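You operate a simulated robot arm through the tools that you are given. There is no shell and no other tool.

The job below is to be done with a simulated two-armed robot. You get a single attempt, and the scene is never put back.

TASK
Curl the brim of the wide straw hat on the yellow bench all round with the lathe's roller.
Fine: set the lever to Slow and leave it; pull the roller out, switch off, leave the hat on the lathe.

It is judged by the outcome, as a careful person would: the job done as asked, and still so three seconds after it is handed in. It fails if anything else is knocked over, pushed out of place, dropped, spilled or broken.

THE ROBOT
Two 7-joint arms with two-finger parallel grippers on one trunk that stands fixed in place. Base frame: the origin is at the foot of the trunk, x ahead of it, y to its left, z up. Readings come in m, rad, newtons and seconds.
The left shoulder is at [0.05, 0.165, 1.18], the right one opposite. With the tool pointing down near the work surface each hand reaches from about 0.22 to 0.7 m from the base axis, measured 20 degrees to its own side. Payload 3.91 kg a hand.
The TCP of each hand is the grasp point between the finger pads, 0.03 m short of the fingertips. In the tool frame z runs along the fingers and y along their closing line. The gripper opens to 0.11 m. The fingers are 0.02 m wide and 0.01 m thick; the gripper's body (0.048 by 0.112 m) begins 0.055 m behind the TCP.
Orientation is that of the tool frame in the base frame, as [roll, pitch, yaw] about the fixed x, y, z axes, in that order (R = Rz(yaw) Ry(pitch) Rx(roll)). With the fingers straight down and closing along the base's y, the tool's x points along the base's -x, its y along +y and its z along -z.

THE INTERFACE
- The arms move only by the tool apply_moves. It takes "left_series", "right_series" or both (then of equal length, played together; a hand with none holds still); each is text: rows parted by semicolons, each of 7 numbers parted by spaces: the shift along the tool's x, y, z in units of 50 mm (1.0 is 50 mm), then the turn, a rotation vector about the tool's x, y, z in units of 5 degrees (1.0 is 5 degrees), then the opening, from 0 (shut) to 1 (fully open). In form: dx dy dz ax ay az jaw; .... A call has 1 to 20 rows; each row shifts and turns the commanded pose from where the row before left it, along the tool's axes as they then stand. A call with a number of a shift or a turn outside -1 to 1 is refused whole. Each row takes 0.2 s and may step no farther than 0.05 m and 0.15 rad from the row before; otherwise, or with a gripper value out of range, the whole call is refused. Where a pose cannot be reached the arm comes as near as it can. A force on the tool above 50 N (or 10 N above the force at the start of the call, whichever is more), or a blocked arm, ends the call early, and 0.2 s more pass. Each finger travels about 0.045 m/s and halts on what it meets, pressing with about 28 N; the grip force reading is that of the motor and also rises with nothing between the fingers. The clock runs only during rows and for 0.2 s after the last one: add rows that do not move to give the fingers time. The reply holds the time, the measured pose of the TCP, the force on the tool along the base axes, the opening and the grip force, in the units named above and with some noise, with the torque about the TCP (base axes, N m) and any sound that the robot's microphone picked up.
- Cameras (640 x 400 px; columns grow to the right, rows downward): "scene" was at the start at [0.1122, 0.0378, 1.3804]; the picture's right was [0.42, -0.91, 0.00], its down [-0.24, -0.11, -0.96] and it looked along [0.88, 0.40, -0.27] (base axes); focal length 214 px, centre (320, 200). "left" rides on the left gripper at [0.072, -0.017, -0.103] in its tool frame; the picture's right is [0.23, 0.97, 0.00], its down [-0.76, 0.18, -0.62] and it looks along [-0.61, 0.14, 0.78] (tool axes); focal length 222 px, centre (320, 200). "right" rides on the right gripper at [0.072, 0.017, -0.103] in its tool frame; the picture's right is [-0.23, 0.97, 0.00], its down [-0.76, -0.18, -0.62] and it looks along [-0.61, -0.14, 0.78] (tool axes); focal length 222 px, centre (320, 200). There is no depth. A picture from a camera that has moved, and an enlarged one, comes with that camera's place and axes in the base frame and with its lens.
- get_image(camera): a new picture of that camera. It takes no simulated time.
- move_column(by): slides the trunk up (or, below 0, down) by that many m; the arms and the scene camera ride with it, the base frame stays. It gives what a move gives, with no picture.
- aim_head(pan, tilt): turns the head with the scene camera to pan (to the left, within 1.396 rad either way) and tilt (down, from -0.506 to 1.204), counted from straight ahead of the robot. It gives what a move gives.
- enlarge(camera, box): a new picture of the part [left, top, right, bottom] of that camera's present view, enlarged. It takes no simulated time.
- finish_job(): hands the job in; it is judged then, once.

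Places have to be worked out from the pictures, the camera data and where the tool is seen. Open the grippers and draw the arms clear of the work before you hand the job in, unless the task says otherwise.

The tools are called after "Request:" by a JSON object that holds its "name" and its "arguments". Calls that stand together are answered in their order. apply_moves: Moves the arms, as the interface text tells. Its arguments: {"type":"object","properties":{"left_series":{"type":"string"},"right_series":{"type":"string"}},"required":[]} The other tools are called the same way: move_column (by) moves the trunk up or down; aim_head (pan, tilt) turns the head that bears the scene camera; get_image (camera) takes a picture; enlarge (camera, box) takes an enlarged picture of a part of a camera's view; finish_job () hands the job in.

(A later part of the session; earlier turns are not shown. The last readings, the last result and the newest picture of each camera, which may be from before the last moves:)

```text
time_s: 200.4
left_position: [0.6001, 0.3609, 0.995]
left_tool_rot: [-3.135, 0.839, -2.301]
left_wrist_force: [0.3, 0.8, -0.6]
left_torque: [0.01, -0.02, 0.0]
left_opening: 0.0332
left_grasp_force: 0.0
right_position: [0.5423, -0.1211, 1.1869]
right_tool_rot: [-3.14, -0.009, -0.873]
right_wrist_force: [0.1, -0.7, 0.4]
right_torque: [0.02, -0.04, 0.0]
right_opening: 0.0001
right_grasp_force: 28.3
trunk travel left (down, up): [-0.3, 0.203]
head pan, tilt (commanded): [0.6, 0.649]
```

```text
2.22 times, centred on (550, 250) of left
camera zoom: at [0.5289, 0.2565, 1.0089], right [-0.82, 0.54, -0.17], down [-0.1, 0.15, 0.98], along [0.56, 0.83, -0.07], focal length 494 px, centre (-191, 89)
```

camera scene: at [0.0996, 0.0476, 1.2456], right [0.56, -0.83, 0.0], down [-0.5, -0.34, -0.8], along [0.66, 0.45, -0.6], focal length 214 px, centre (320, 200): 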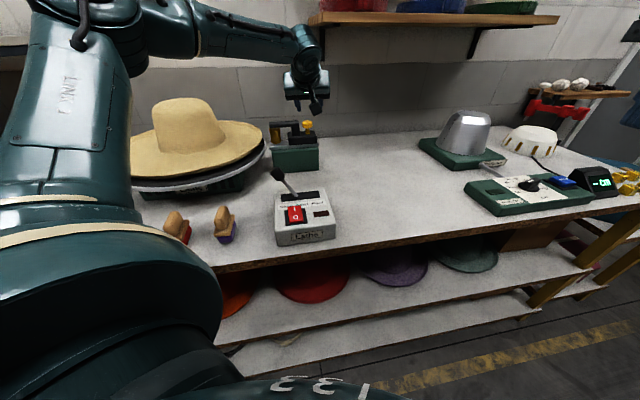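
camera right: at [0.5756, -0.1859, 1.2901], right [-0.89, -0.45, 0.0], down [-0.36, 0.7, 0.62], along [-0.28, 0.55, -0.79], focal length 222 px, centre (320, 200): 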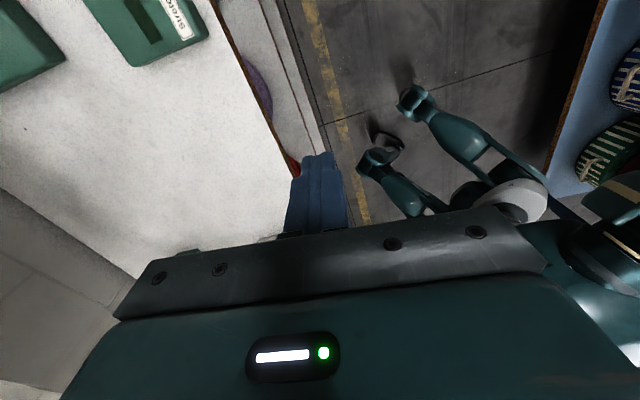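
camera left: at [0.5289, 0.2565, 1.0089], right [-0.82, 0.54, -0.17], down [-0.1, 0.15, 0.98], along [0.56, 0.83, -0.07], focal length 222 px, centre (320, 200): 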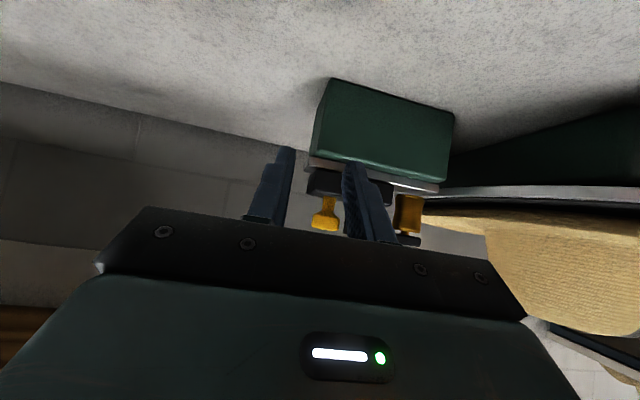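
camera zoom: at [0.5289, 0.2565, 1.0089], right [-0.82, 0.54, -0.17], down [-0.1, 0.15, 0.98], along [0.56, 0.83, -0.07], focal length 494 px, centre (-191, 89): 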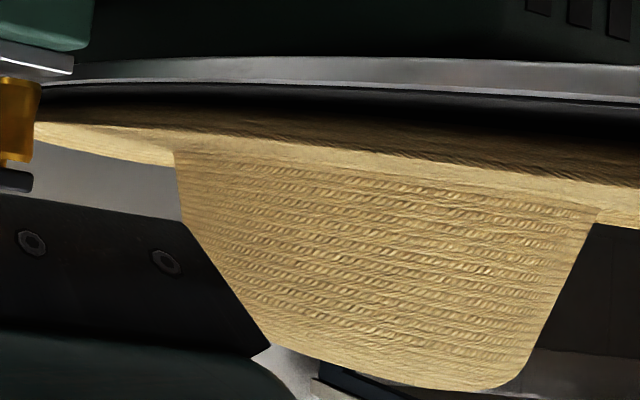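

Request:
{"name": "enlarge", "arguments": {"camera": "scene", "box": [100, 70, 340, 220]}}

Request:
{"name": "enlarge", "arguments": {"camera": "scene", "box": [170, 110, 290, 190]}}

```text
2.67 times, centred on (220, 145) of scene
camera zoom: at [0.0991, 0.0476, 1.2457], right [0.56, -0.83, 0.0], down [-0.5, -0.34, -0.8], along [0.66, 0.45, -0.6], focal length 572 px, centre (587, 347)
```

zoom: 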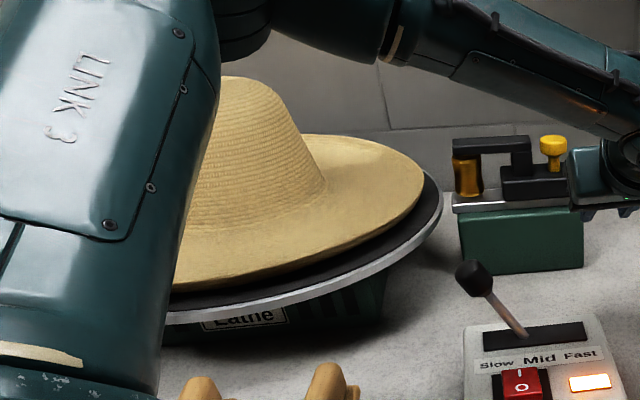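

```text
5.00 times, centred on (230, 150) of scene
camera zoom: at [0.0991, 0.0476, 1.2457], right [0.56, -0.83, 0.0], down [-0.5, -0.34, -0.8], along [0.66, 0.45, -0.6], focal length 1072 px, centre (770, 450)
```

zoom: 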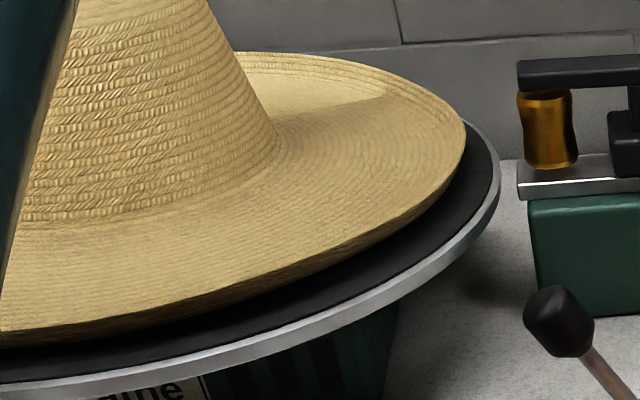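

The brim has had ~2¾ turns under the roller; I'll judge the result once it's stopped. Now to switch off: bring the left hand tool-down above the switch's O end.

Request:
{"name": "apply_moves", "arguments": {"left_series": "-0.744 0 -0.668 0 0 0 0; -0.744 0 -0.668 0 0 0 0; 0 0 0 0 1 0 0; 0 0 0 0 1 0 0; 0 0 0 0 1 0 0; 0 0 0 0 1 0 0; 0 0 0 0 1 0 0; 0 0 0 0 1 0 0; 0 0 0 0 1 0 0; 0 0 0 0 1 0 0; 0 0 0 0 1 0 0; 0 0 0 0 0.6 0 0; 0.815 0.52 0.04 0 0 0 0; 0.815 0.52 0.04 0 0 0 0; 0.815 0.52 0.04 0 0 0 0; 0.815 0.52 0.04 0 0 0 0; 0.815 0.52 0.04 0 0 0 0"}}

Request:
{"name": "get_image", "arguments": {"camera": "left"}}

Request:
{"name": "enlarge", "arguments": {"camera": "scene", "box": [90, 70, 350, 250]}}

```text
time_s: 204.1
left_position: [0.3496, 0.2993, 1.079]
left_tool_rot: [-3.138, 0.0, -2.304]
left_wrist_force: [0.3, -0.9, -0.9]
left_torque: [0.03, 0.03, 0.02]
left_opening: 0.0
left_grasp_force: 28.1
left hand out of reach, approached as far as the arm can: row 11, 12
right_position: [0.5407, -0.1214, 1.1873]
right_tool_rot: [-3.139, -0.009, -0.874]
right_wrist_force: [-1.0, -0.3, -0.2]
right_torque: [0.03, -0.03, 0.0]
right_opening: 0.0002
right_grasp_force: 27.7
trunk travel left (down, up): [-0.3, 0.203]
head pan, tilt (commanded): [0.6, 0.649]
```

```text
taken
camera left: at [0.3137, 0.2336, 1.1816], right [-0.88, 0.48, 0.0], down [0.38, 0.69, 0.62], along [0.3, 0.54, -0.78], focal length 222 px, centre (320, 200)
```

left: 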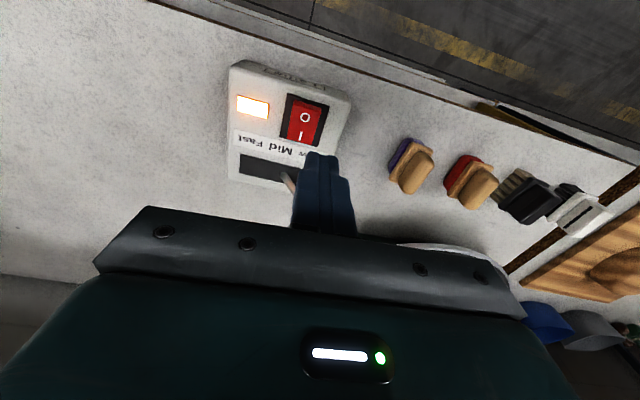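

```text
2.22 times, centred on (220, 160) of scene
camera zoom: at [0.0986, 0.0476, 1.2458], right [0.56, -0.83, 0.0], down [-0.5, -0.34, -0.8], along [0.66, 0.45, -0.6], focal length 477 px, centre (542, 289)
```

zoom: 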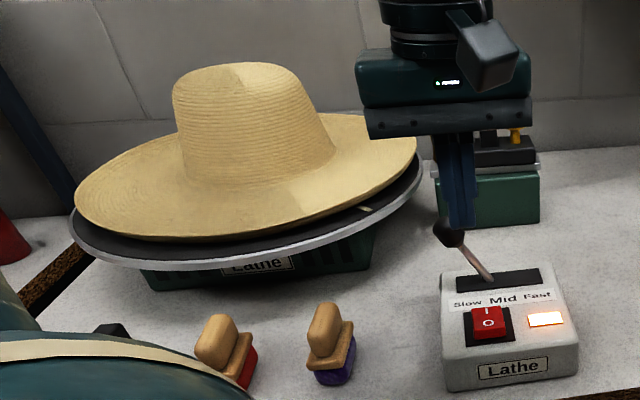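

Request:
{"name": "enlarge", "arguments": {"camera": "scene", "box": [110, 150, 245, 215]}}

Request:
{"name": "enlarge", "arguments": {"camera": "scene", "box": [115, 110, 215, 180]}}

```text
4.74 times, centred on (178, 182) of scene
camera zoom: at [0.0986, 0.0476, 1.2458], right [0.56, -0.83, 0.0], down [-0.5, -0.34, -0.8], along [0.66, 0.45, -0.6], focal length 1017 px, centre (996, 283)
```

zoom: 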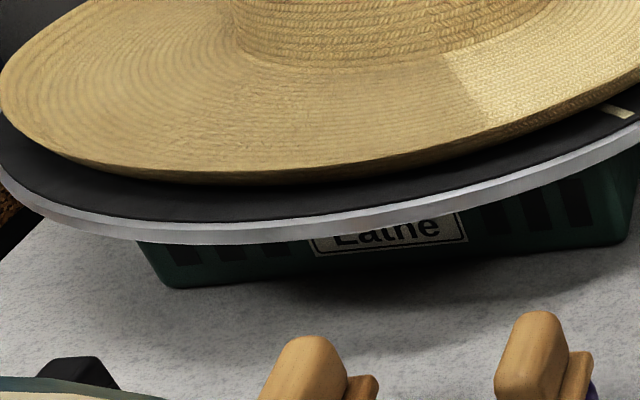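

```text
5.71 times, centred on (165, 145) of scene
camera zoom: at [0.0986, 0.0476, 1.2458], right [0.56, -0.83, 0.0], down [-0.5, -0.34, -0.8], along [0.66, 0.45, -0.6], focal length 1226 px, centre (1206, 514)
```

zoom: 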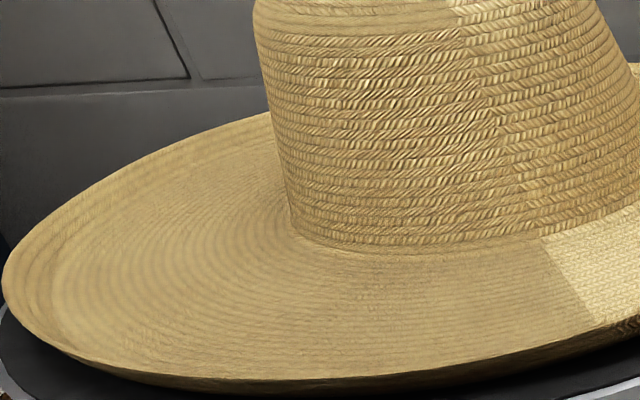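

The brim's profile looks unchanged so far (lip still ~21 mm above the plate), so I'm not convinced it has curled. The lathe is still on, so before switching off I'll give it a second, firmer and longer pass. Back to the knob's right side.

Request:
{"name": "apply_moves", "arguments": {"left_series": "-0.696 -0.475 -0.07 0 0 0 0; -0.696 -0.475 -0.07 0 0 0 0; -0.696 -0.475 -0.07 0 0 0 0; -0.696 -0.475 -0.07 0 0 0 0; -0.696 -0.475 -0.07 0 0 0 0; -0.696 -0.475 -0.07 0 0 0 0; 0 0 0 0 -1 0 0; 0 0 0 0 -1 0 0; 0 0 0 0 -1 0 0; 0 0 0 0 -1 0 0; 0 0 0 0 -1 0 0; 0 0 0 0 -1 0 0; 0 0 0 0 -1 0 0; 0 0 0 0 -1 0 0; 0 0 0 0 -1 0 0; 0 0 0 0 -0.6 0 0"}}

Request:
{"name": "get_image", "arguments": {"camera": "left"}}

```text
time_s: 207.4
left_position: [0.5832, 0.3587, 1.0953]
left_tool_rot: [-3.136, 0.841, -2.302]
left_wrist_force: [0.4, -0.5, 0.5]
left_torque: [0.01, 0.02, 0.0]
left_opening: 0.0
left_grasp_force: 27.6
left hand out of reach, approached as far as the arm can: row 6
right_position: [0.5431, -0.1221, 1.1869]
right_tool_rot: [-3.14, -0.01, -0.873]
right_wrist_force: [0.3, -0.1, 0.9]
right_torque: [-0.01, 0.02, 0.01]
right_opening: 0.0001
right_grasp_force: 28.3
trunk travel left (down, up): [-0.3, 0.203]
head pan, tilt (commanded): [0.6, 0.649]
```

```text
taken
camera left: at [0.5128, 0.2546, 1.1091], right [-0.82, 0.54, -0.17], down [-0.1, 0.15, 0.98], along [0.56, 0.83, -0.07], focal length 222 px, centre (320, 200)
```

left: 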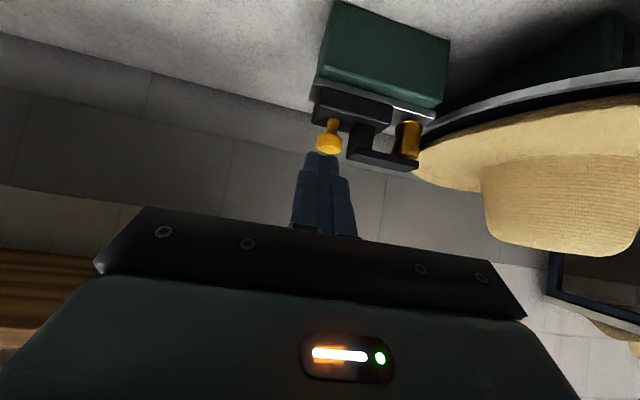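

Request:
{"name": "apply_moves", "arguments": {"left_series": "-0.207 -0.2 0.8 0 0 0 0; -0.207 -0.1 0.8 0 0 0 0; -0.207 0 0.8 0 0 0 0; -0.207 0.06 0.8 0 0 0 0; 0 0 0 0 0 0 0"}}

Request:
{"name": "enlarge", "arguments": {"camera": "left", "box": [220, 60, 480, 230]}}

Request:
{"name": "enlarge", "arguments": {"camera": "scene", "box": [170, 110, 290, 190]}}

```text
time_s: 208.7
left_position: [0.6888, 0.46, 1.0169]
left_tool_rot: [-3.136, 0.838, -2.302]
left_wrist_force: [-0.3, -0.7, -0.1]
left_torque: [0.0, 0.0, 0.0]
left_opening: 0.0
left_grasp_force: 27.7
right_position: [0.5426, -0.1203, 1.1882]
right_tool_rot: [-3.139, -0.009, -0.874]
right_wrist_force: [-0.1, 0.3, -0.5]
right_torque: [0.0, -0.01, -0.02]
right_opening: 0.0001
right_grasp_force: 27.8
trunk travel left (down, up): [-0.3, 0.203]
head pan, tilt (commanded): [0.6, 0.649]
```

```text
2.35 times, centred on (350, 145) of left
camera zoom: at [0.618, 0.3563, 1.0311], right [-0.82, 0.54, -0.17], down [-0.1, 0.16, 0.98], along [0.56, 0.83, -0.07], focal length 523 px, centre (249, 329)
```

zoom: 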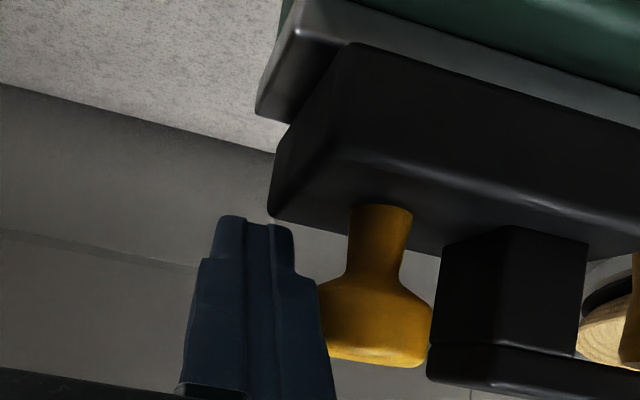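

```text
5.00 times, centred on (230, 150) of scene
camera zoom: at [0.0989, 0.0476, 1.2457], right [0.56, -0.83, 0.0], down [-0.5, -0.34, -0.8], along [0.66, 0.45, -0.6], focal length 1072 px, centre (770, 450)
```

zoom: 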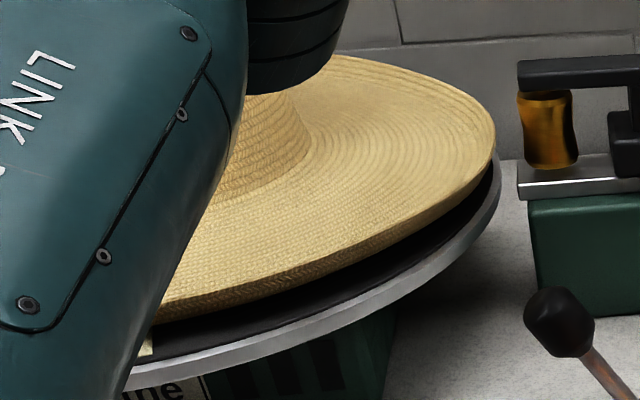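

Pushing the roller in again, this time a little firmer.

Request:
{"name": "apply_moves", "arguments": {"left_series": "0 0.12 0 0 0 0 0; 0 0.12 0 0 0 0 0; 0 0.12 0 0 0 0 0; 0 0.12 0 0 0 0 0; 0 0.12 0 0 0 0 0; 0 0.12 0 0 0 0 0; 0 0.12 0 0 0 0 0; 0 0.06 0 0 0 0 0; 0 0.04 0 0 0 0 0; 0 0 0 0 0 0 0"}}

Request:
{"name": "enlarge", "arguments": {"camera": "scene", "box": [170, 110, 290, 190]}}

```text
time_s: 210.8
left_position: [0.6561, 0.4896, 1.0192]
left_tool_rot: [-3.137, 0.837, -2.302]
left_wrist_force: [0.9, -2.6, -0.6]
left_torque: [0.0, -0.02, -0.02]
left_opening: 0.0
left_grasp_force: 27.9
right_position: [0.5423, -0.1226, 1.187]
right_tool_rot: [-3.14, -0.007, -0.872]
right_wrist_force: [0.1, -0.4, -0.1]
right_torque: [0.01, 0.03, 0.04]
right_opening: 0.0002
right_grasp_force: 28.1
trunk travel left (down, up): [-0.3, 0.203]
head pan, tilt (commanded): [0.6, 0.649]
```

```text
5.00 times, centred on (230, 150) of scene
camera zoom: at [0.0992, 0.0472, 1.2457], right [0.56, -0.83, 0.0], down [-0.5, -0.34, -0.8], along [0.66, 0.45, -0.6], focal length 1072 px, centre (770, 450)
```

zoom: 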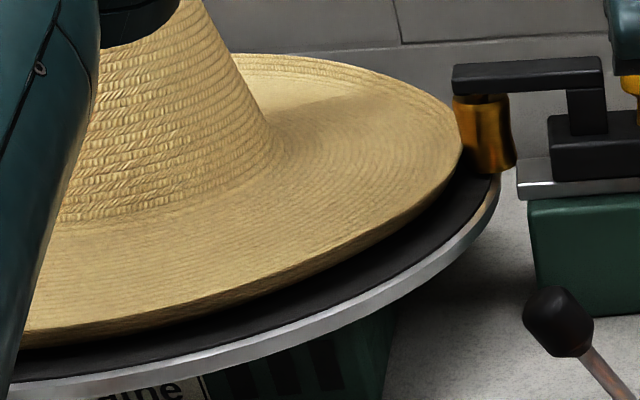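

Request:
{"name": "apply_moves", "arguments": {"left_series": "0 0.05 0 0 0 0 0; 0 0.04 0 0 0 0 0; 0 0 0 0 0 0 0; 0 0 0 0 0 0 0; 0 0 0 0 0 0 0; 0 0 0 0 0 0 0; 0 0 0 0 0 0 0; 0 0 0 0 0 0 0; 0 0 0 0 0 0 0; 0 0 0 0 0 0 0; 0 0 0 0 0 0 0; 0 0 0 0 0 0 0; 0 0 0 0 0 0 0; 0 0 0 0 0 0 0; 0 0 0 0 0 0 0; 0 0 0 0 0 0 0; 0 0 0 0 0 0 0; 0 0 0 0 0 0 0; 0 0 0 0 0 0 0; 0 0 0 0 0 0 0"}}

Request:
{"name": "enlarge", "arguments": {"camera": "scene", "box": [170, 110, 290, 190]}}

Request:
{"name": "apply_moves", "arguments": {"left_series": "0 0.04 0 0 0 0 0; 0 0 0 0 0 0 0; 0 0 0 0 0 0 0; 0 0 0 0 0 0 0; 0 0 0 0 0 0 0; 0 0 0 0 0 0 0; 0 0 0 0 0 0 0; 0 0 0 0 0 0 0; 0 0 0 0 0 0 0; 0 0 0 0 0 0 0; 0 0 0 0 0 0 0; 0 0 0 0 0 0 0; 0 0 0 0 0 0 0; 0 0 0 0 0 0 0; 0 0 0 0 0 0 0; 0 0 0 0 0 0 0; 0 0 0 0 0 0 0; 0 0 0 0 0 0 0; 0 0 0 0 0 0 0; 0 0 0 0 0 0 0"}}

Request:
{"name": "enlarge", "arguments": {"camera": "scene", "box": [170, 110, 290, 190]}}

```text
time_s: 215.1
left_position: [0.6552, 0.4901, 1.0204]
left_tool_rot: [-3.135, 0.838, -2.308]
left_wrist_force: [12.4, -20.3, 1.7]
left_torque: [0.16, 0.09, 0.05]
left_opening: 0.0
left_grasp_force: 28.1
right_position: [0.544, -0.1231, 1.1857]
right_tool_rot: [3.141, -0.006, -0.873]
right_wrist_force: [-0.3, 0.0, 0.6]
right_torque: [0.0, 0.02, 0.01]
right_opening: 0.0
right_grasp_force: 27.9
trunk travel left (down, up): [-0.3, 0.203]
head pan, tilt (commanded): [0.6, 0.649]
```

```text
5.00 times, centred on (230, 150) of scene
camera zoom: at [0.1006, 0.0456, 1.2457], right [0.56, -0.83, 0.0], down [-0.5, -0.34, -0.8], along [0.66, 0.45, -0.6], focal length 1072 px, centre (770, 450)
```

zoom: 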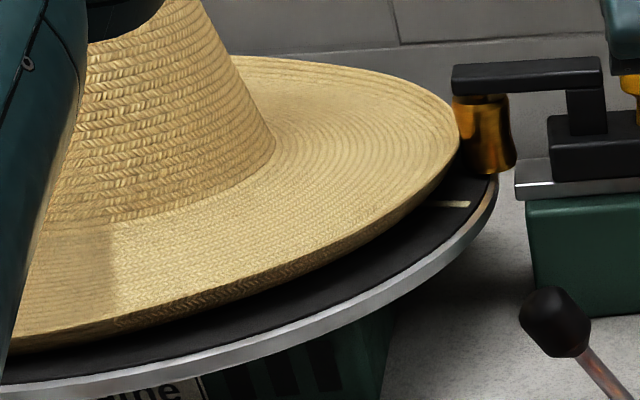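

```text
time_s: 219.2
left_position: [0.6538, 0.4911, 1.0212]
left_tool_rot: [-3.133, 0.84, -2.306]
left_wrist_force: [11.3, -21.0, 8.1]
left_torque: [0.15, 0.07, 0.04]
left_opening: 0.0
left_grasp_force: 27.3
right_position: [0.5422, -0.1228, 1.1865]
right_tool_rot: [-3.137, -0.007, -0.873]
right_wrist_force: [0.0, 0.0, 0.0]
right_torque: [0.01, 0.03, -0.02]
right_opening: 0.0
right_grasp_force: 28.7
trunk travel left (down, up): [-0.3, 0.203]
head pan, tilt (commanded): [0.6, 0.649]
```

```text
5.00 times, centred on (230, 150) of scene
camera zoom: at [0.0998, 0.0447, 1.2458], right [0.56, -0.83, 0.0], down [-0.5, -0.34, -0.8], along [0.66, 0.45, -0.6], focal length 1072 px, centre (770, 450)
```

zoom: 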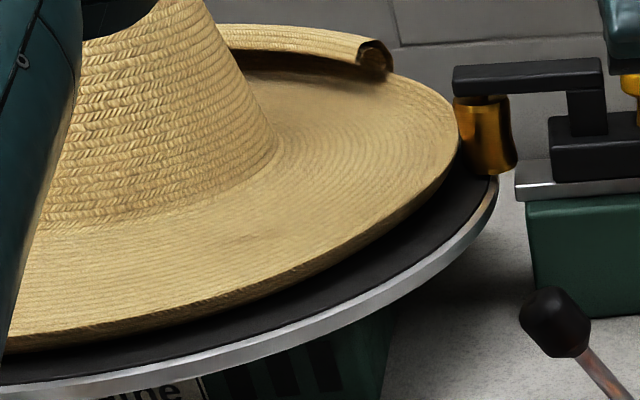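

Now it works: with ~24 N a sector of the brim has visibly rolled up (far side, behind the crown), so the first pass was too light. I'll press slightly firmer and keep going until the roll closes all the way round.

Request:
{"name": "apply_moves", "arguments": {"left_series": "0 0.04 0 0 0 0 0; 0 0 0 0 0 0 0; 0 0 0 0 0 0 0; 0 0 0 0 0 0 0; 0 0 0 0 0 0 0; 0 0 0 0 0 0 0; 0 0 0 0 0 0 0; 0 0 0 0 0 0 0; 0 0 0 0 0 0 0; 0 0 0 0 0 0 0"}}

Request:
{"name": "enlarge", "arguments": {"camera": "scene", "box": [110, 90, 310, 215]}}

Request:
{"name": "enlarge", "arguments": {"camera": "left", "box": [280, 60, 640, 290]}}

```text
time_s: 221.4
left_position: [0.6519, 0.4896, 1.0205]
left_tool_rot: [-3.133, 0.841, -2.309]
left_wrist_force: [7.5, -25.5, 5.9]
left_torque: [0.03, 0.02, 0.01]
left_opening: 0.0002
left_grasp_force: 28.1
right_position: [0.5433, -0.1225, 1.1859]
right_tool_rot: [-3.139, -0.003, -0.871]
right_wrist_force: [0.2, 0.0, -0.2]
right_torque: [-0.03, 0.01, 0.01]
right_opening: 0.0
right_grasp_force: 27.4
trunk travel left (down, up): [-0.3, 0.203]
head pan, tilt (commanded): [0.6, 0.649]
```

```text
3.20 times, centred on (210, 152) of scene
camera zoom: at [0.1003, 0.0442, 1.2457], right [0.56, -0.83, 0.0], down [-0.5, -0.34, -0.8], along [0.66, 0.45, -0.6], focal length 686 px, centre (672, 352)
```

zoom: 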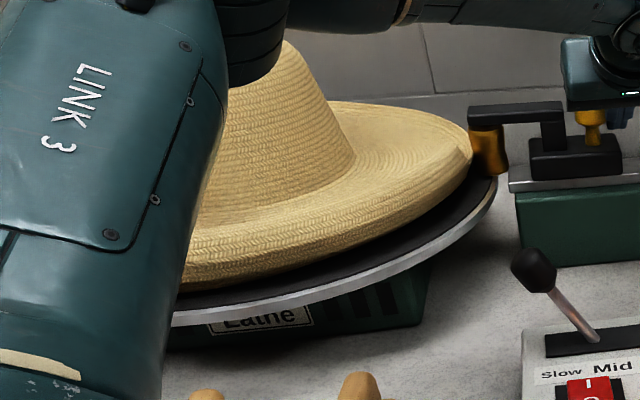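

```text
1.74 times, centred on (460, 175) of left
camera zoom: at [0.5814, 0.3867, 1.0351], right [-0.82, 0.55, -0.17], down [-0.11, 0.15, 0.98], along [0.56, 0.82, -0.07], focal length 386 px, centre (76, 244)
```

zoom: 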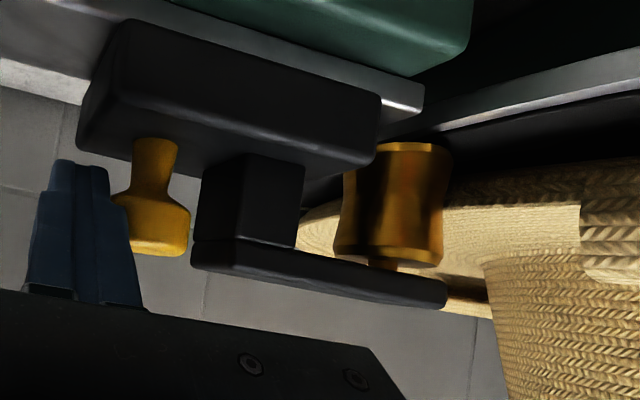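

The rolled edge is now clearly visible along the near side; only a part at the far right is still flat. I'll hold this pressure for further turns.

Request:
{"name": "apply_moves", "arguments": {"left_series": "0 0.02 0 0 0 0 0; 0 0 0 0 0 0 0; 0 0 0 0 0 0 0; 0 0 0 0 0 0 0; 0 0 0 0 0 0 0; 0 0 0 0 0 0 0; 0 0 0 0 0 0 0; 0 0 0 0 0 0 0; 0 0 0 0 0 0 0; 0 0 0 0 0 0 0; 0 0 0 0 0 0 0; 0 0 0 0 0 0 0; 0 0 0 0 0 0 0; 0 0 0 0 0 0 0; 0 0 0 0 0 0 0"}}

Request:
{"name": "enlarge", "arguments": {"camera": "scene", "box": [110, 90, 310, 215]}}

Request:
{"name": "apply_moves", "arguments": {"left_series": "0 0 0 0 0 0 0; 0 0 0 0 0 0 0; 0 0 0 0 0 0 0; 0 0 0 0 0 0 0; 0 0 0 0 0 0 0; 0 0 0 0 0 0 0; 0 0 0 0 0 0 0; 0 0 0 0 0 0 0"}}

Request:
{"name": "enlarge", "arguments": {"camera": "scene", "box": [110, 90, 310, 215]}}

```text
time_s: 224.7
left_position: [0.6515, 0.4917, 1.0218]
left_tool_rot: [-3.13, 0.844, -2.309]
left_wrist_force: [15.4, -27.1, 5.2]
left_torque: [-0.01, -0.04, -0.08]
left_opening: 0.0
left_grasp_force: 28.4
right_position: [0.5427, -0.1233, 1.1864]
right_tool_rot: [-3.137, -0.005, -0.874]
right_wrist_force: [-0.2, 0.4, 0.9]
right_torque: [-0.04, -0.01, -0.05]
right_opening: 0.0
right_grasp_force: 27.7
trunk travel left (down, up): [-0.3, 0.203]
head pan, tilt (commanded): [0.6, 0.649]
```

```text
3.20 times, centred on (210, 152) of scene
camera zoom: at [0.0996, 0.0448, 1.2458], right [0.56, -0.83, 0.0], down [-0.5, -0.34, -0.8], along [0.66, 0.45, -0.6], focal length 686 px, centre (672, 352)
```

zoom: 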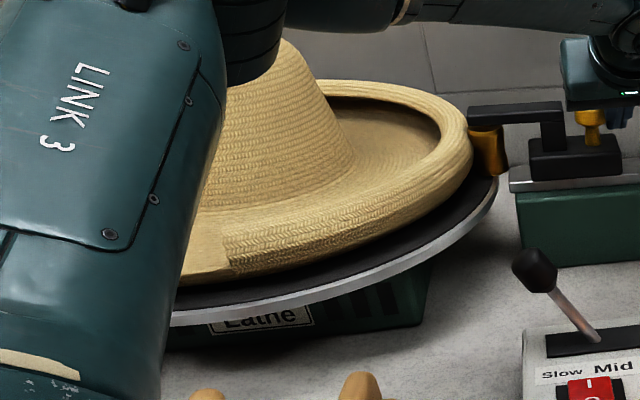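

```text
time_s: 226.4
left_position: [0.6523, 0.4908, 1.0222]
left_tool_rot: [-3.133, 0.844, -2.308]
left_wrist_force: [13.4, -22.5, 6.0]
left_torque: [-0.05, -0.07, -0.1]
left_opening: 0.0002
left_grasp_force: 27.9
right_position: [0.5433, -0.1247, 1.1877]
right_tool_rot: [-3.141, -0.005, -0.872]
right_wrist_force: [0.4, -0.4, -0.8]
right_torque: [0.02, 0.02, 0.0]
right_opening: 0.0
right_grasp_force: 28.4
trunk travel left (down, up): [-0.3, 0.203]
head pan, tilt (commanded): [0.6, 0.649]
```

```text
3.20 times, centred on (210, 152) of scene
camera zoom: at [0.1002, 0.0443, 1.2458], right [0.56, -0.83, 0.0], down [-0.5, -0.34, -0.8], along [0.66, 0.45, -0.6], focal length 686 px, centre (672, 352)
```

zoom: 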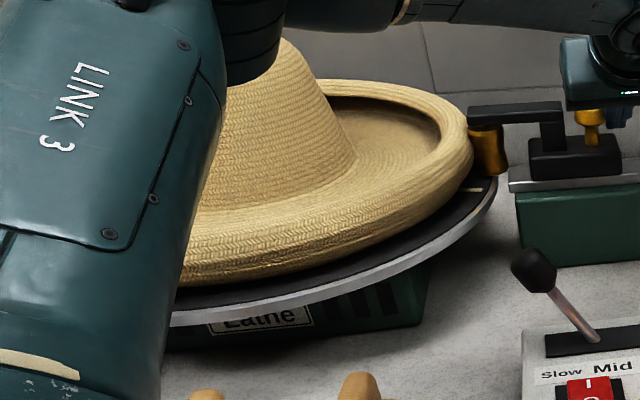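

The rim is rolling up beautifully. I'll keep holding and look every couple of seconds until a full revolution passes with no flat part visible.

Request:
{"name": "apply_moves", "arguments": {"left_series": "0 0 0 0 0 0 0; 0 0 0 0 0 0 0; 0 0 0 0 0 0 0; 0 0 0 0 0 0 0; 0 0 0 0 0 0 0; 0 0 0 0 0 0 0; 0 0 0 0 0 0 0; 0 0 0 0 0 0 0"}}

Request:
{"name": "enlarge", "arguments": {"camera": "scene", "box": [110, 90, 310, 215]}}

Request:
{"name": "apply_moves", "arguments": {"left_series": "0 0 0 0 0 0 0; 0 0 0 0 0 0 0; 0 0 0 0 0 0 0; 0 0 0 0 0 0 0; 0 0 0 0 0 0 0; 0 0 0 0 0 0 0; 0 0 0 0 0 0 0; 0 0 0 0 0 0 0"}}

Request:
{"name": "enlarge", "arguments": {"camera": "scene", "box": [110, 90, 310, 215]}}

Request:
{"name": "apply_moves", "arguments": {"left_series": "0 0 0 0 0 0 0; 0 0 0 0 0 0 0; 0 0 0 0 0 0 0; 0 0 0 0 0 0 0; 0 0 0 0 0 0 0; 0 0 0 0 0 0 0; 0 0 0 0 0 0 0; 0 0 0 0 0 0 0"}}

Request:
{"name": "enlarge", "arguments": {"camera": "scene", "box": [110, 90, 310, 215]}}

```text
time_s: 228.2
left_position: [0.6548, 0.4891, 1.0223]
left_tool_rot: [-3.13, 0.843, -2.311]
left_wrist_force: [16.9, -24.5, 7.7]
left_torque: [0.03, -0.05, -0.15]
left_opening: 0.0001
left_grasp_force: 27.6
right_position: [0.5426, -0.1244, 1.1868]
right_tool_rot: [-3.139, -0.004, -0.873]
right_wrist_force: [-0.2, -0.3, -0.2]
right_torque: [0.03, 0.02, -0.01]
right_opening: 0.0001
right_grasp_force: 27.9
trunk travel left (down, up): [-0.3, 0.203]
head pan, tilt (commanded): [0.6, 0.649]
```

```text
3.20 times, centred on (210, 152) of scene
camera zoom: at [0.1008, 0.0441, 1.2457], right [0.56, -0.83, 0.0], down [-0.5, -0.34, -0.8], along [0.66, 0.45, -0.6], focal length 686 px, centre (672, 352)
```

zoom: 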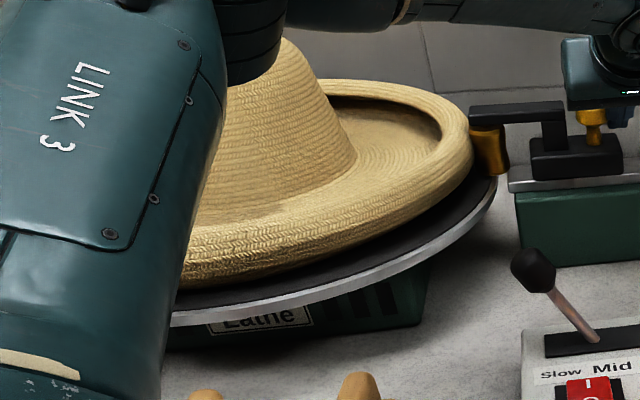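

```text
time_s: 230.1
left_position: [0.6526, 0.491, 1.0214]
left_tool_rot: [-3.129, 0.843, -2.308]
left_wrist_force: [17.4, -23.8, 6.1]
left_torque: [-0.05, -0.07, -0.14]
left_opening: 0.0001
left_grasp_force: 28.3
right_position: [0.5439, -0.1233, 1.1874]
right_tool_rot: [-3.139, -0.005, -0.873]
right_wrist_force: [-0.6, -0.1, 0.4]
right_torque: [-0.01, -0.04, 0.05]
right_opening: 0.0003
right_grasp_force: 28.1
trunk travel left (down, up): [-0.3, 0.203]
head pan, tilt (commanded): [0.6, 0.649]
```

```text
3.20 times, centred on (210, 152) of scene
camera zoom: at [0.0996, 0.0447, 1.2458], right [0.56, -0.83, 0.0], down [-0.5, -0.34, -0.8], along [0.66, 0.45, -0.6], focal length 686 px, centre (672, 352)
```

zoom: 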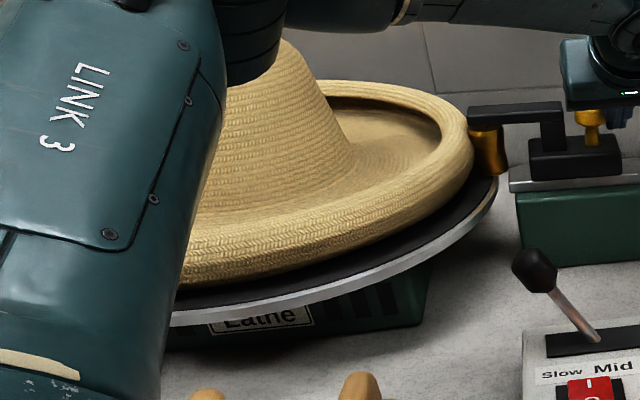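

```text
time_s: 231.8
left_position: [0.6517, 0.4909, 1.0215]
left_tool_rot: [-3.134, 0.842, -2.31]
left_wrist_force: [12.3, -22.3, 6.7]
left_torque: [-0.02, 0.02, -0.13]
left_opening: 0.0
left_grasp_force: 27.8
right_position: [0.542, -0.1242, 1.1863]
right_tool_rot: [-3.141, -0.004, -0.873]
right_wrist_force: [0.6, -0.3, -0.4]
right_torque: [0.02, 0.03, 0.02]
right_opening: 0.0001
right_grasp_force: 28.2
trunk travel left (down, up): [-0.3, 0.203]
head pan, tilt (commanded): [0.6, 0.649]
```

```text
3.20 times, centred on (210, 152) of scene
camera zoom: at [0.1003, 0.0441, 1.2458], right [0.56, -0.83, 0.0], down [-0.5, -0.34, -0.8], along [0.66, 0.45, -0.6], focal length 686 px, centre (672, 352)
```

zoom: 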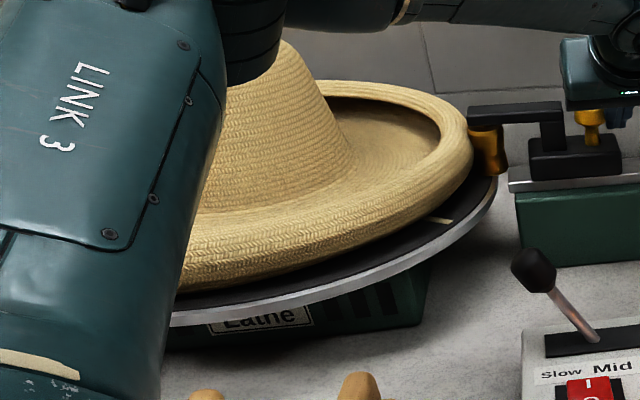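

Every view over more than a full revolution (226–232 s) shows the rim rolled up with no flat part left. Now to pull the roller out: withdraw the finger to the right first.

Request:
{"name": "apply_moves", "arguments": {"left_series": "0 -0.1 0 0 0 0 0; 0 -0.2 0 0 0 0 0; 0 -0.3 0 0 0 0 0; 0 -0.3 0 0 0 0 0; -0.685 0 -0.614 0 0 0 0; 0 0 0 0 0 0 0"}}

Request:
{"name": "enlarge", "arguments": {"camera": "scene", "box": [200, 90, 340, 190]}}

Request:
{"name": "get_image", "arguments": {"camera": "left"}}

```text
time_s: 233.2
left_position: [0.6811, 0.4676, 1.0648]
left_tool_rot: [-3.136, 0.839, -2.301]
left_wrist_force: [-0.3, -0.4, 0.6]
left_torque: [0.0, 0.04, 0.0]
left_opening: 0.0001
left_grasp_force: 28.1
right_position: [0.5427, -0.1217, 1.1873]
right_tool_rot: [-3.14, -0.011, -0.872]
right_wrist_force: [0.4, -0.1, 0.3]
right_torque: [-0.01, 0.02, 0.05]
right_opening: 0.0003
right_grasp_force: 28.2
trunk travel left (down, up): [-0.3, 0.203]
head pan, tilt (commanded): [0.6, 0.649]
```

```text
4.00 times, centred on (270, 140) of scene
camera zoom: at [0.0992, 0.0479, 1.2456], right [0.56, -0.83, 0.0], down [-0.5, -0.34, -0.8], along [0.66, 0.45, -0.6], focal length 858 px, centre (520, 440)
```

zoom: 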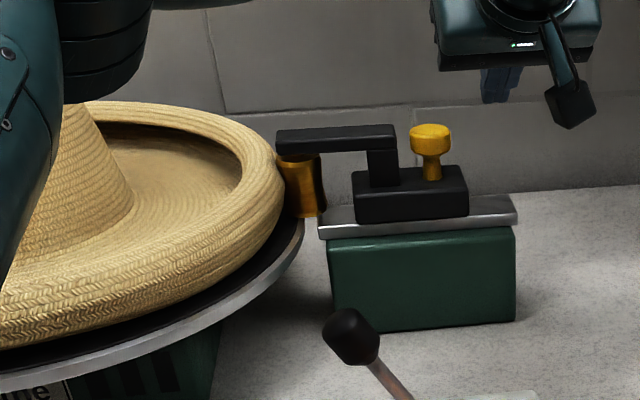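

```text
taken
camera left: at [0.6106, 0.3627, 1.0794], right [-0.82, 0.54, -0.17], down [-0.1, 0.16, 0.98], along [0.56, 0.83, -0.07], focal length 222 px, centre (320, 200)
```

left: 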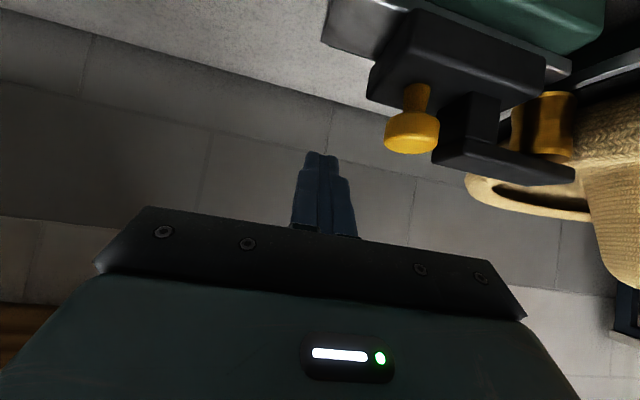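

The brim is neatly rolled. Repeating the press-and-drag on the knob: over the cap, press lightly, drag right.

Request:
{"name": "apply_moves", "arguments": {"left_series": "0.062 0.581 -0.07 0 0 0 0; 0.062 0.581 -0.07 0 0 0 0; 0.149 0 0.134 0 0 0 0; 0.06 0 0.053 0 0 0 0; 0.06 0 0.053 0 0 0 0; 0 0 0 0 0 0 0"}}

Request:
{"name": "enlarge", "arguments": {"camera": "left", "box": [220, 60, 480, 230]}}

```text
time_s: 234.7
left_position: [0.6321, 0.4993, 1.0508]
left_tool_rot: [-3.129, 0.849, -2.298]
left_wrist_force: [4.1, 4.9, 22.9]
left_torque: [0.38, -0.39, -0.03]
left_opening: 0.0
left_grasp_force: 28.1
right_position: [0.5422, -0.1215, 1.1873]
right_tool_rot: [-3.138, -0.009, -0.873]
right_wrist_force: [0.3, 0.1, 0.1]
right_torque: [0.0, 0.0, -0.02]
right_opening: 0.0001
right_grasp_force: 27.1
trunk travel left (down, up): [-0.3, 0.203]
head pan, tilt (commanded): [0.6, 0.649]
```

```text
2.35 times, centred on (350, 145) of left
camera zoom: at [0.5612, 0.3945, 1.065], right [-0.82, 0.54, -0.18], down [-0.11, 0.15, 0.98], along [0.56, 0.83, -0.06], focal length 523 px, centre (249, 329)
```

zoom: 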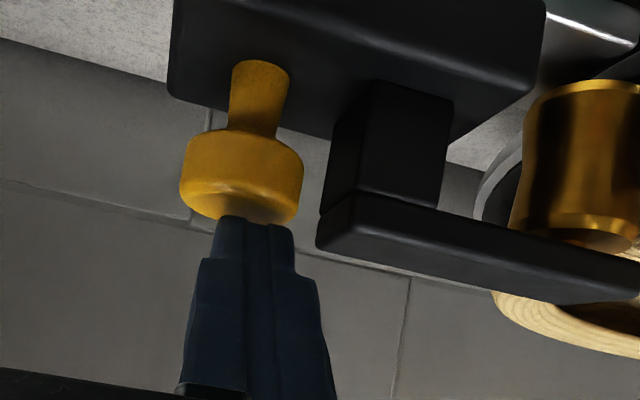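

Request:
{"name": "apply_moves", "arguments": {"left_series": "-0.015 -0.15 -0.013 0 0 0 0; 0 -0.15 0 0 0 0 0; 0 -0.15 0 0 0 0 0; 0 -0.15 0 0 0 0 0; 0 -0.15 0 0 0 0 0; 0 -0.08 0 0 0 0 0; 0 0 0 0 0 0 0"}}

Request:
{"name": "enlarge", "arguments": {"camera": "scene", "box": [200, 90, 340, 190]}}

```text
time_s: 236.2
left_position: [0.6628, 0.4705, 1.0519]
left_tool_rot: [-3.132, 0.844, -2.297]
left_wrist_force: [-5.9, 4.8, 20.7]
left_torque: [0.39, -0.06, 0.18]
left_opening: 0.0
left_grasp_force: 28.0
right_position: [0.54, -0.1216, 1.1869]
right_tool_rot: [-3.14, -0.009, -0.872]
right_wrist_force: [-0.5, 0.4, -0.3]
right_torque: [0.05, 0.01, -0.04]
right_opening: 0.0
right_grasp_force: 28.1
trunk travel left (down, up): [-0.3, 0.203]
head pan, tilt (commanded): [0.6, 0.649]
```

```text
4.00 times, centred on (270, 140) of scene
camera zoom: at [0.0962, 0.0467, 1.2461], right [0.56, -0.83, 0.0], down [-0.5, -0.34, -0.8], along [0.66, 0.45, -0.6], focal length 858 px, centre (520, 440)
```

zoom: 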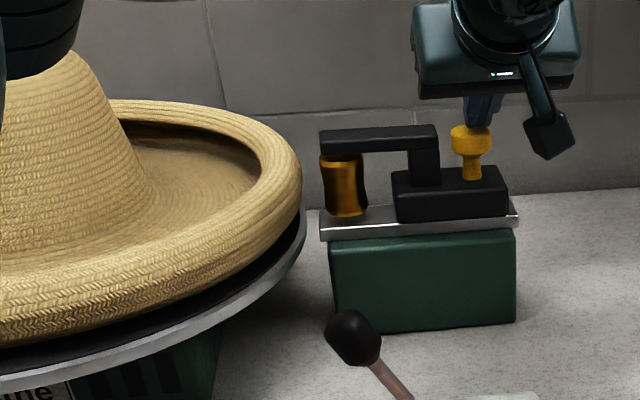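

The roller is fully out again, clear of the rolled brim. Now I'll lift off, back away and bring the hand tool-down over the switch.

Request:
{"name": "apply_moves", "arguments": {"left_series": "-0.744 0 -0.668 0 0 0 0; 0.553 -0.179 -0.616 0 0 0 0; 0.553 -0.179 -0.616 0 0 0 0; 0.553 -0.179 -0.616 0 0 0 0; 0 0 0 0 1 0 0; 0 0 0 0 1 0 0; 0 0 0 0 1 0 0; 0 0 0 0 1 0 0; 0 0 0 0 1 0 0; 0 0 0 0 1 0 0; 0 0 0 0 1 0 0; 0 0 0 0 1 0 0; 0 0 0 0 1 0 0; 0 0 0 0 0.6 0 0"}}

Request:
{"name": "enlarge", "arguments": {"camera": "scene", "box": [90, 70, 350, 250]}}

```text
time_s: 239.2
left_position: [0.5838, 0.3642, 1.0923]
left_tool_rot: [-3.138, -0.001, -2.305]
left_wrist_force: [-1.1, 0.1, -0.3]
left_torque: [0.0, 0.0, 0.02]
left_opening: 0.0
left_grasp_force: 27.8
left hand out of reach, approached as far as the arm can: row 13, 14
right_position: [0.5428, -0.1213, 1.1871]
right_tool_rot: [-3.14, -0.009, -0.872]
right_wrist_force: [0.9, -0.7, -0.1]
right_torque: [0.01, 0.02, -0.04]
right_opening: 0.0
right_grasp_force: 27.9
trunk travel left (down, up): [-0.3, 0.203]
head pan, tilt (commanded): [0.6, 0.649]
```

```text
2.22 times, centred on (220, 160) of scene
camera zoom: at [0.099, 0.0478, 1.2457], right [0.56, -0.83, 0.0], down [-0.5, -0.34, -0.8], along [0.66, 0.45, -0.6], focal length 477 px, centre (542, 289)
```

zoom: 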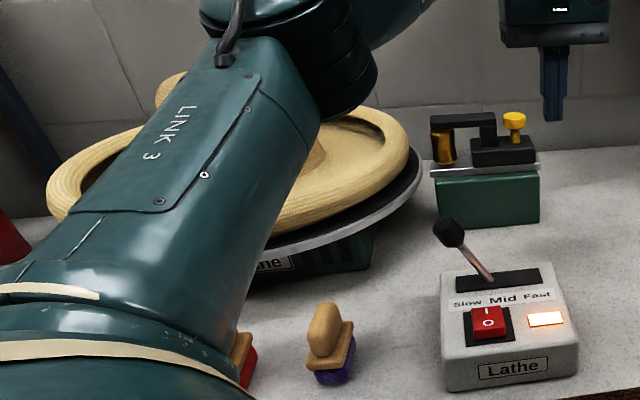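

Request:
{"name": "apply_moves", "arguments": {"left_series": "0.789 0.459 0.069 0 0 0 0; 0.789 0.459 0.069 0 0 0 0; 0.789 0.459 0.069 0 0 0 0; 0.789 0.459 0.069 0 0 0 0; 0.789 0.459 0.069 0 0 0 0; 0 0 0 0 0 0 0"}}

Request:
{"name": "enlarge", "arguments": {"camera": "left", "box": [220, 50, 400, 200]}}

Request:
{"name": "enlarge", "arguments": {"camera": "scene", "box": [90, 70, 350, 250]}}

```text
time_s: 240.7
left_position: [0.3644, 0.2929, 1.0744]
left_tool_rot: [-3.137, -0.002, -2.305]
left_wrist_force: [-0.2, -0.3, 0.2]
left_torque: [0.0, 0.01, 0.02]
left_opening: 0.0
left_grasp_force: 27.3
right_position: [0.541, -0.1219, 1.187]
right_tool_rot: [-3.139, -0.009, -0.872]
right_wrist_force: [0.1, 0.2, 0.1]
right_torque: [-0.01, 0.02, 0.0]
right_opening: 0.0
right_grasp_force: 28.4
trunk travel left (down, up): [-0.3, 0.203]
head pan, tilt (commanded): [0.6, 0.649]
```

```text
2.67 times, centred on (310, 125) of left
camera zoom: at [0.3293, 0.2277, 1.1764], right [-0.88, 0.48, 0.0], down [0.38, 0.69, 0.62], along [0.3, 0.54, -0.78], focal length 592 px, centre (347, 400)
```

zoom: 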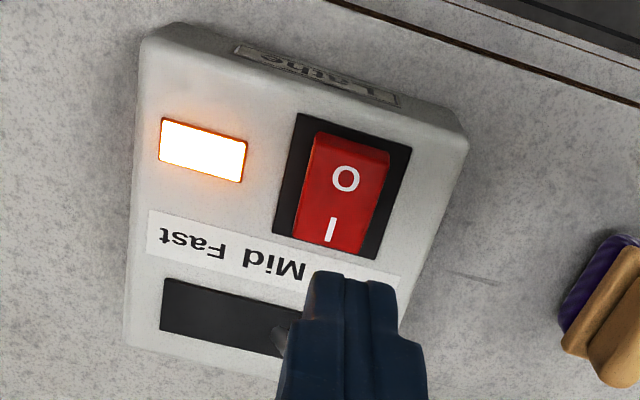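

```text
2.22 times, centred on (220, 160) of scene
camera zoom: at [0.0991, 0.0478, 1.2456], right [0.56, -0.83, 0.0], down [-0.5, -0.34, -0.8], along [0.66, 0.45, -0.6], focal length 477 px, centre (542, 289)
```

zoom: 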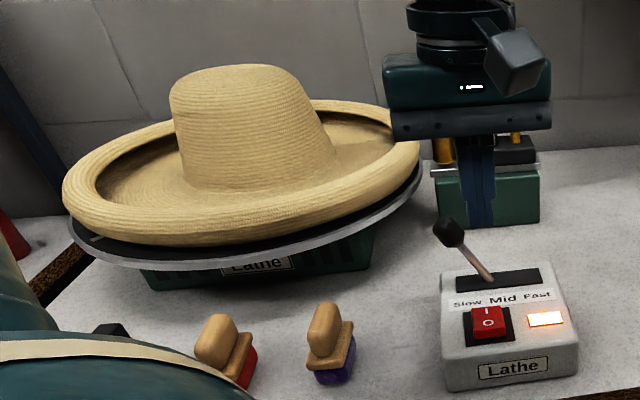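

The whole rim is now rolled evenly all round. I'll nudge forward 5 mm to sit over the O end and press it.

Request:
{"name": "apply_moves", "arguments": {"left_series": "-0.1 0 0 0 0 0 0; 0 0 0.9 0 0 0 0; 0 0 0.9 0 0 0 0; 0 0 0.1 0 0 0 0; 0 0 0.1 0 0 0 0; 0 0 0.1 0 0 0 0; 0 0 0.1 0 0 0 0; 0 0 0.08 0 0 0 0; 0 0 0 0 0 0 0"}}

Request:
{"name": "enlarge", "arguments": {"camera": "scene", "box": [255, 130, 355, 250]}}

```text
time_s: 242.7
left_position: [0.3722, 0.2968, 0.9604]
left_tool_rot: [-3.139, 0.001, -2.306]
left_wrist_force: [-0.3, -1.4, 1.6]
left_torque: [-0.01, 0.02, 0.02]
left_opening: 0.0
left_grasp_force: 27.9
right_position: [0.5422, -0.1199, 1.1879]
right_tool_rot: [-3.14, -0.011, -0.872]
right_wrist_force: [0.4, -1.3, 0.0]
right_torque: [0.01, -0.04, -0.03]
right_opening: 0.0001
right_grasp_force: 27.7
trunk travel left (down, up): [-0.3, 0.203]
head pan, tilt (commanded): [0.6, 0.649]
```

```text
3.33 times, centred on (305, 190) of scene
camera zoom: at [0.0989, 0.0476, 1.2457], right [0.56, -0.83, 0.0], down [-0.5, -0.34, -0.8], along [0.66, 0.45, -0.6], focal length 715 px, centre (370, 233)
```

zoom: 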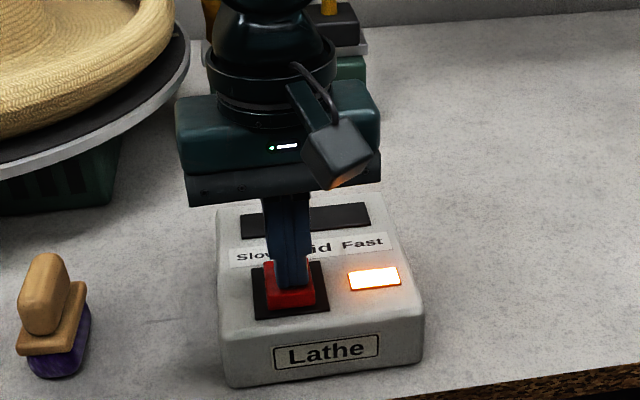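

Contact is just beginning. Pressing a bit further.

Request:
{"name": "apply_moves", "arguments": {"left_series": "0 0 0.06 0 0 0 0; 0 0 0.06 0 0 0 0; 0 0 0 0 0 0 0"}}

Request:
{"name": "enlarge", "arguments": {"camera": "scene", "box": [255, 130, 355, 250]}}

```text
time_s: 243.4
left_position: [0.3698, 0.2974, 0.958]
left_tool_rot: [-3.135, 0.004, -2.306]
left_wrist_force: [-5.5, 6.9, 30.3]
left_torque: [0.41, -0.08, 0.22]
left_opening: 0.0
left_grasp_force: 28.0
right_position: [0.5402, -0.1213, 1.1886]
right_tool_rot: [-3.137, -0.008, -0.871]
right_wrist_force: [0.3, 0.4, 0.8]
right_torque: [-0.01, 0.02, 0.03]
right_opening: 0.0002
right_grasp_force: 27.9
trunk travel left (down, up): [-0.3, 0.203]
head pan, tilt (commanded): [0.6, 0.649]
```

```text
3.33 times, centred on (305, 190) of scene
camera zoom: at [0.0966, 0.0468, 1.2464], right [0.56, -0.83, 0.0], down [-0.5, -0.34, -0.8], along [0.66, 0.45, -0.6], focal length 715 px, centre (370, 233)
```

zoom: 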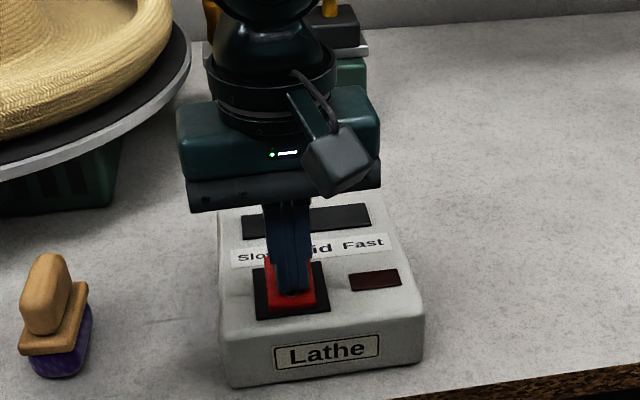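

The lamp has gone out, so the lathe is off. I'll lift the hand straight up off the switch and check everything.

Request:
{"name": "apply_moves", "arguments": {"left_series": "0 0 -0.4 0 0 0 0; 0 0 -0.8 0 0 0 0; 0 0 -0.9 0 0 0 0; 0 0 -0.9 0 0 0 0.2; 0 0 -0.5 0 0 0 0.5"}}

Request:
{"name": "enlarge", "arguments": {"camera": "scene", "box": [90, 70, 350, 250]}}

Request:
{"name": "get_image", "arguments": {"camera": "scene"}}

```text
time_s: 244.7
left_position: [0.3696, 0.2978, 1.1315]
left_tool_rot: [-3.14, 0.0, -2.306]
left_wrist_force: [0.3, 0.2, 0.2]
left_torque: [-0.02, 0.01, -0.02]
left_opening: 0.0493
left_grasp_force: 0.0
right_position: [0.5429, -0.1207, 1.187]
right_tool_rot: [-3.141, -0.008, -0.872]
right_wrist_force: [0.1, -0.8, 0.7]
right_torque: [0.01, 0.02, -0.03]
right_opening: 0.0001
right_grasp_force: 28.5
trunk travel left (down, up): [-0.3, 0.203]
head pan, tilt (commanded): [0.6, 0.649]
```

```text
2.22 times, centred on (220, 160) of scene
camera zoom: at [0.0989, 0.0476, 1.2457], right [0.56, -0.83, 0.0], down [-0.5, -0.34, -0.8], along [0.66, 0.45, -0.6], focal length 477 px, centre (542, 289)
```

zoom: 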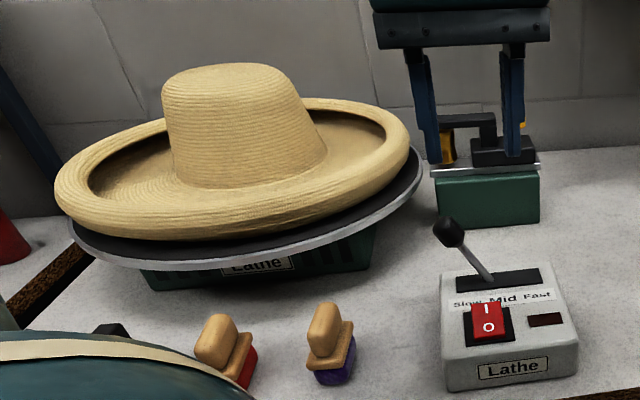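

```text
taken
camera scene: at [0.0989, 0.0476, 1.2457], right [0.56, -0.83, 0.0], down [-0.5, -0.34, -0.8], along [0.66, 0.45, -0.6], focal length 214 px, centre (320, 200)
```

scene: 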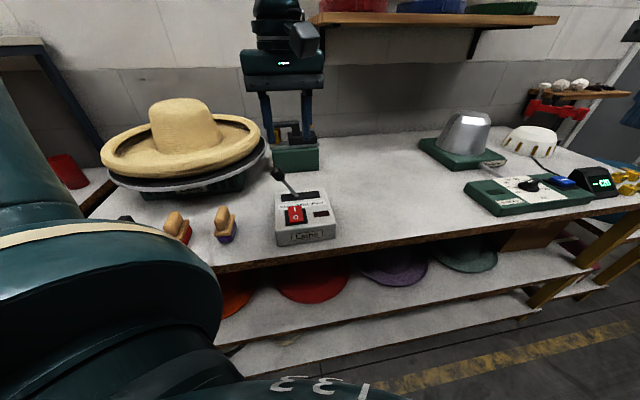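

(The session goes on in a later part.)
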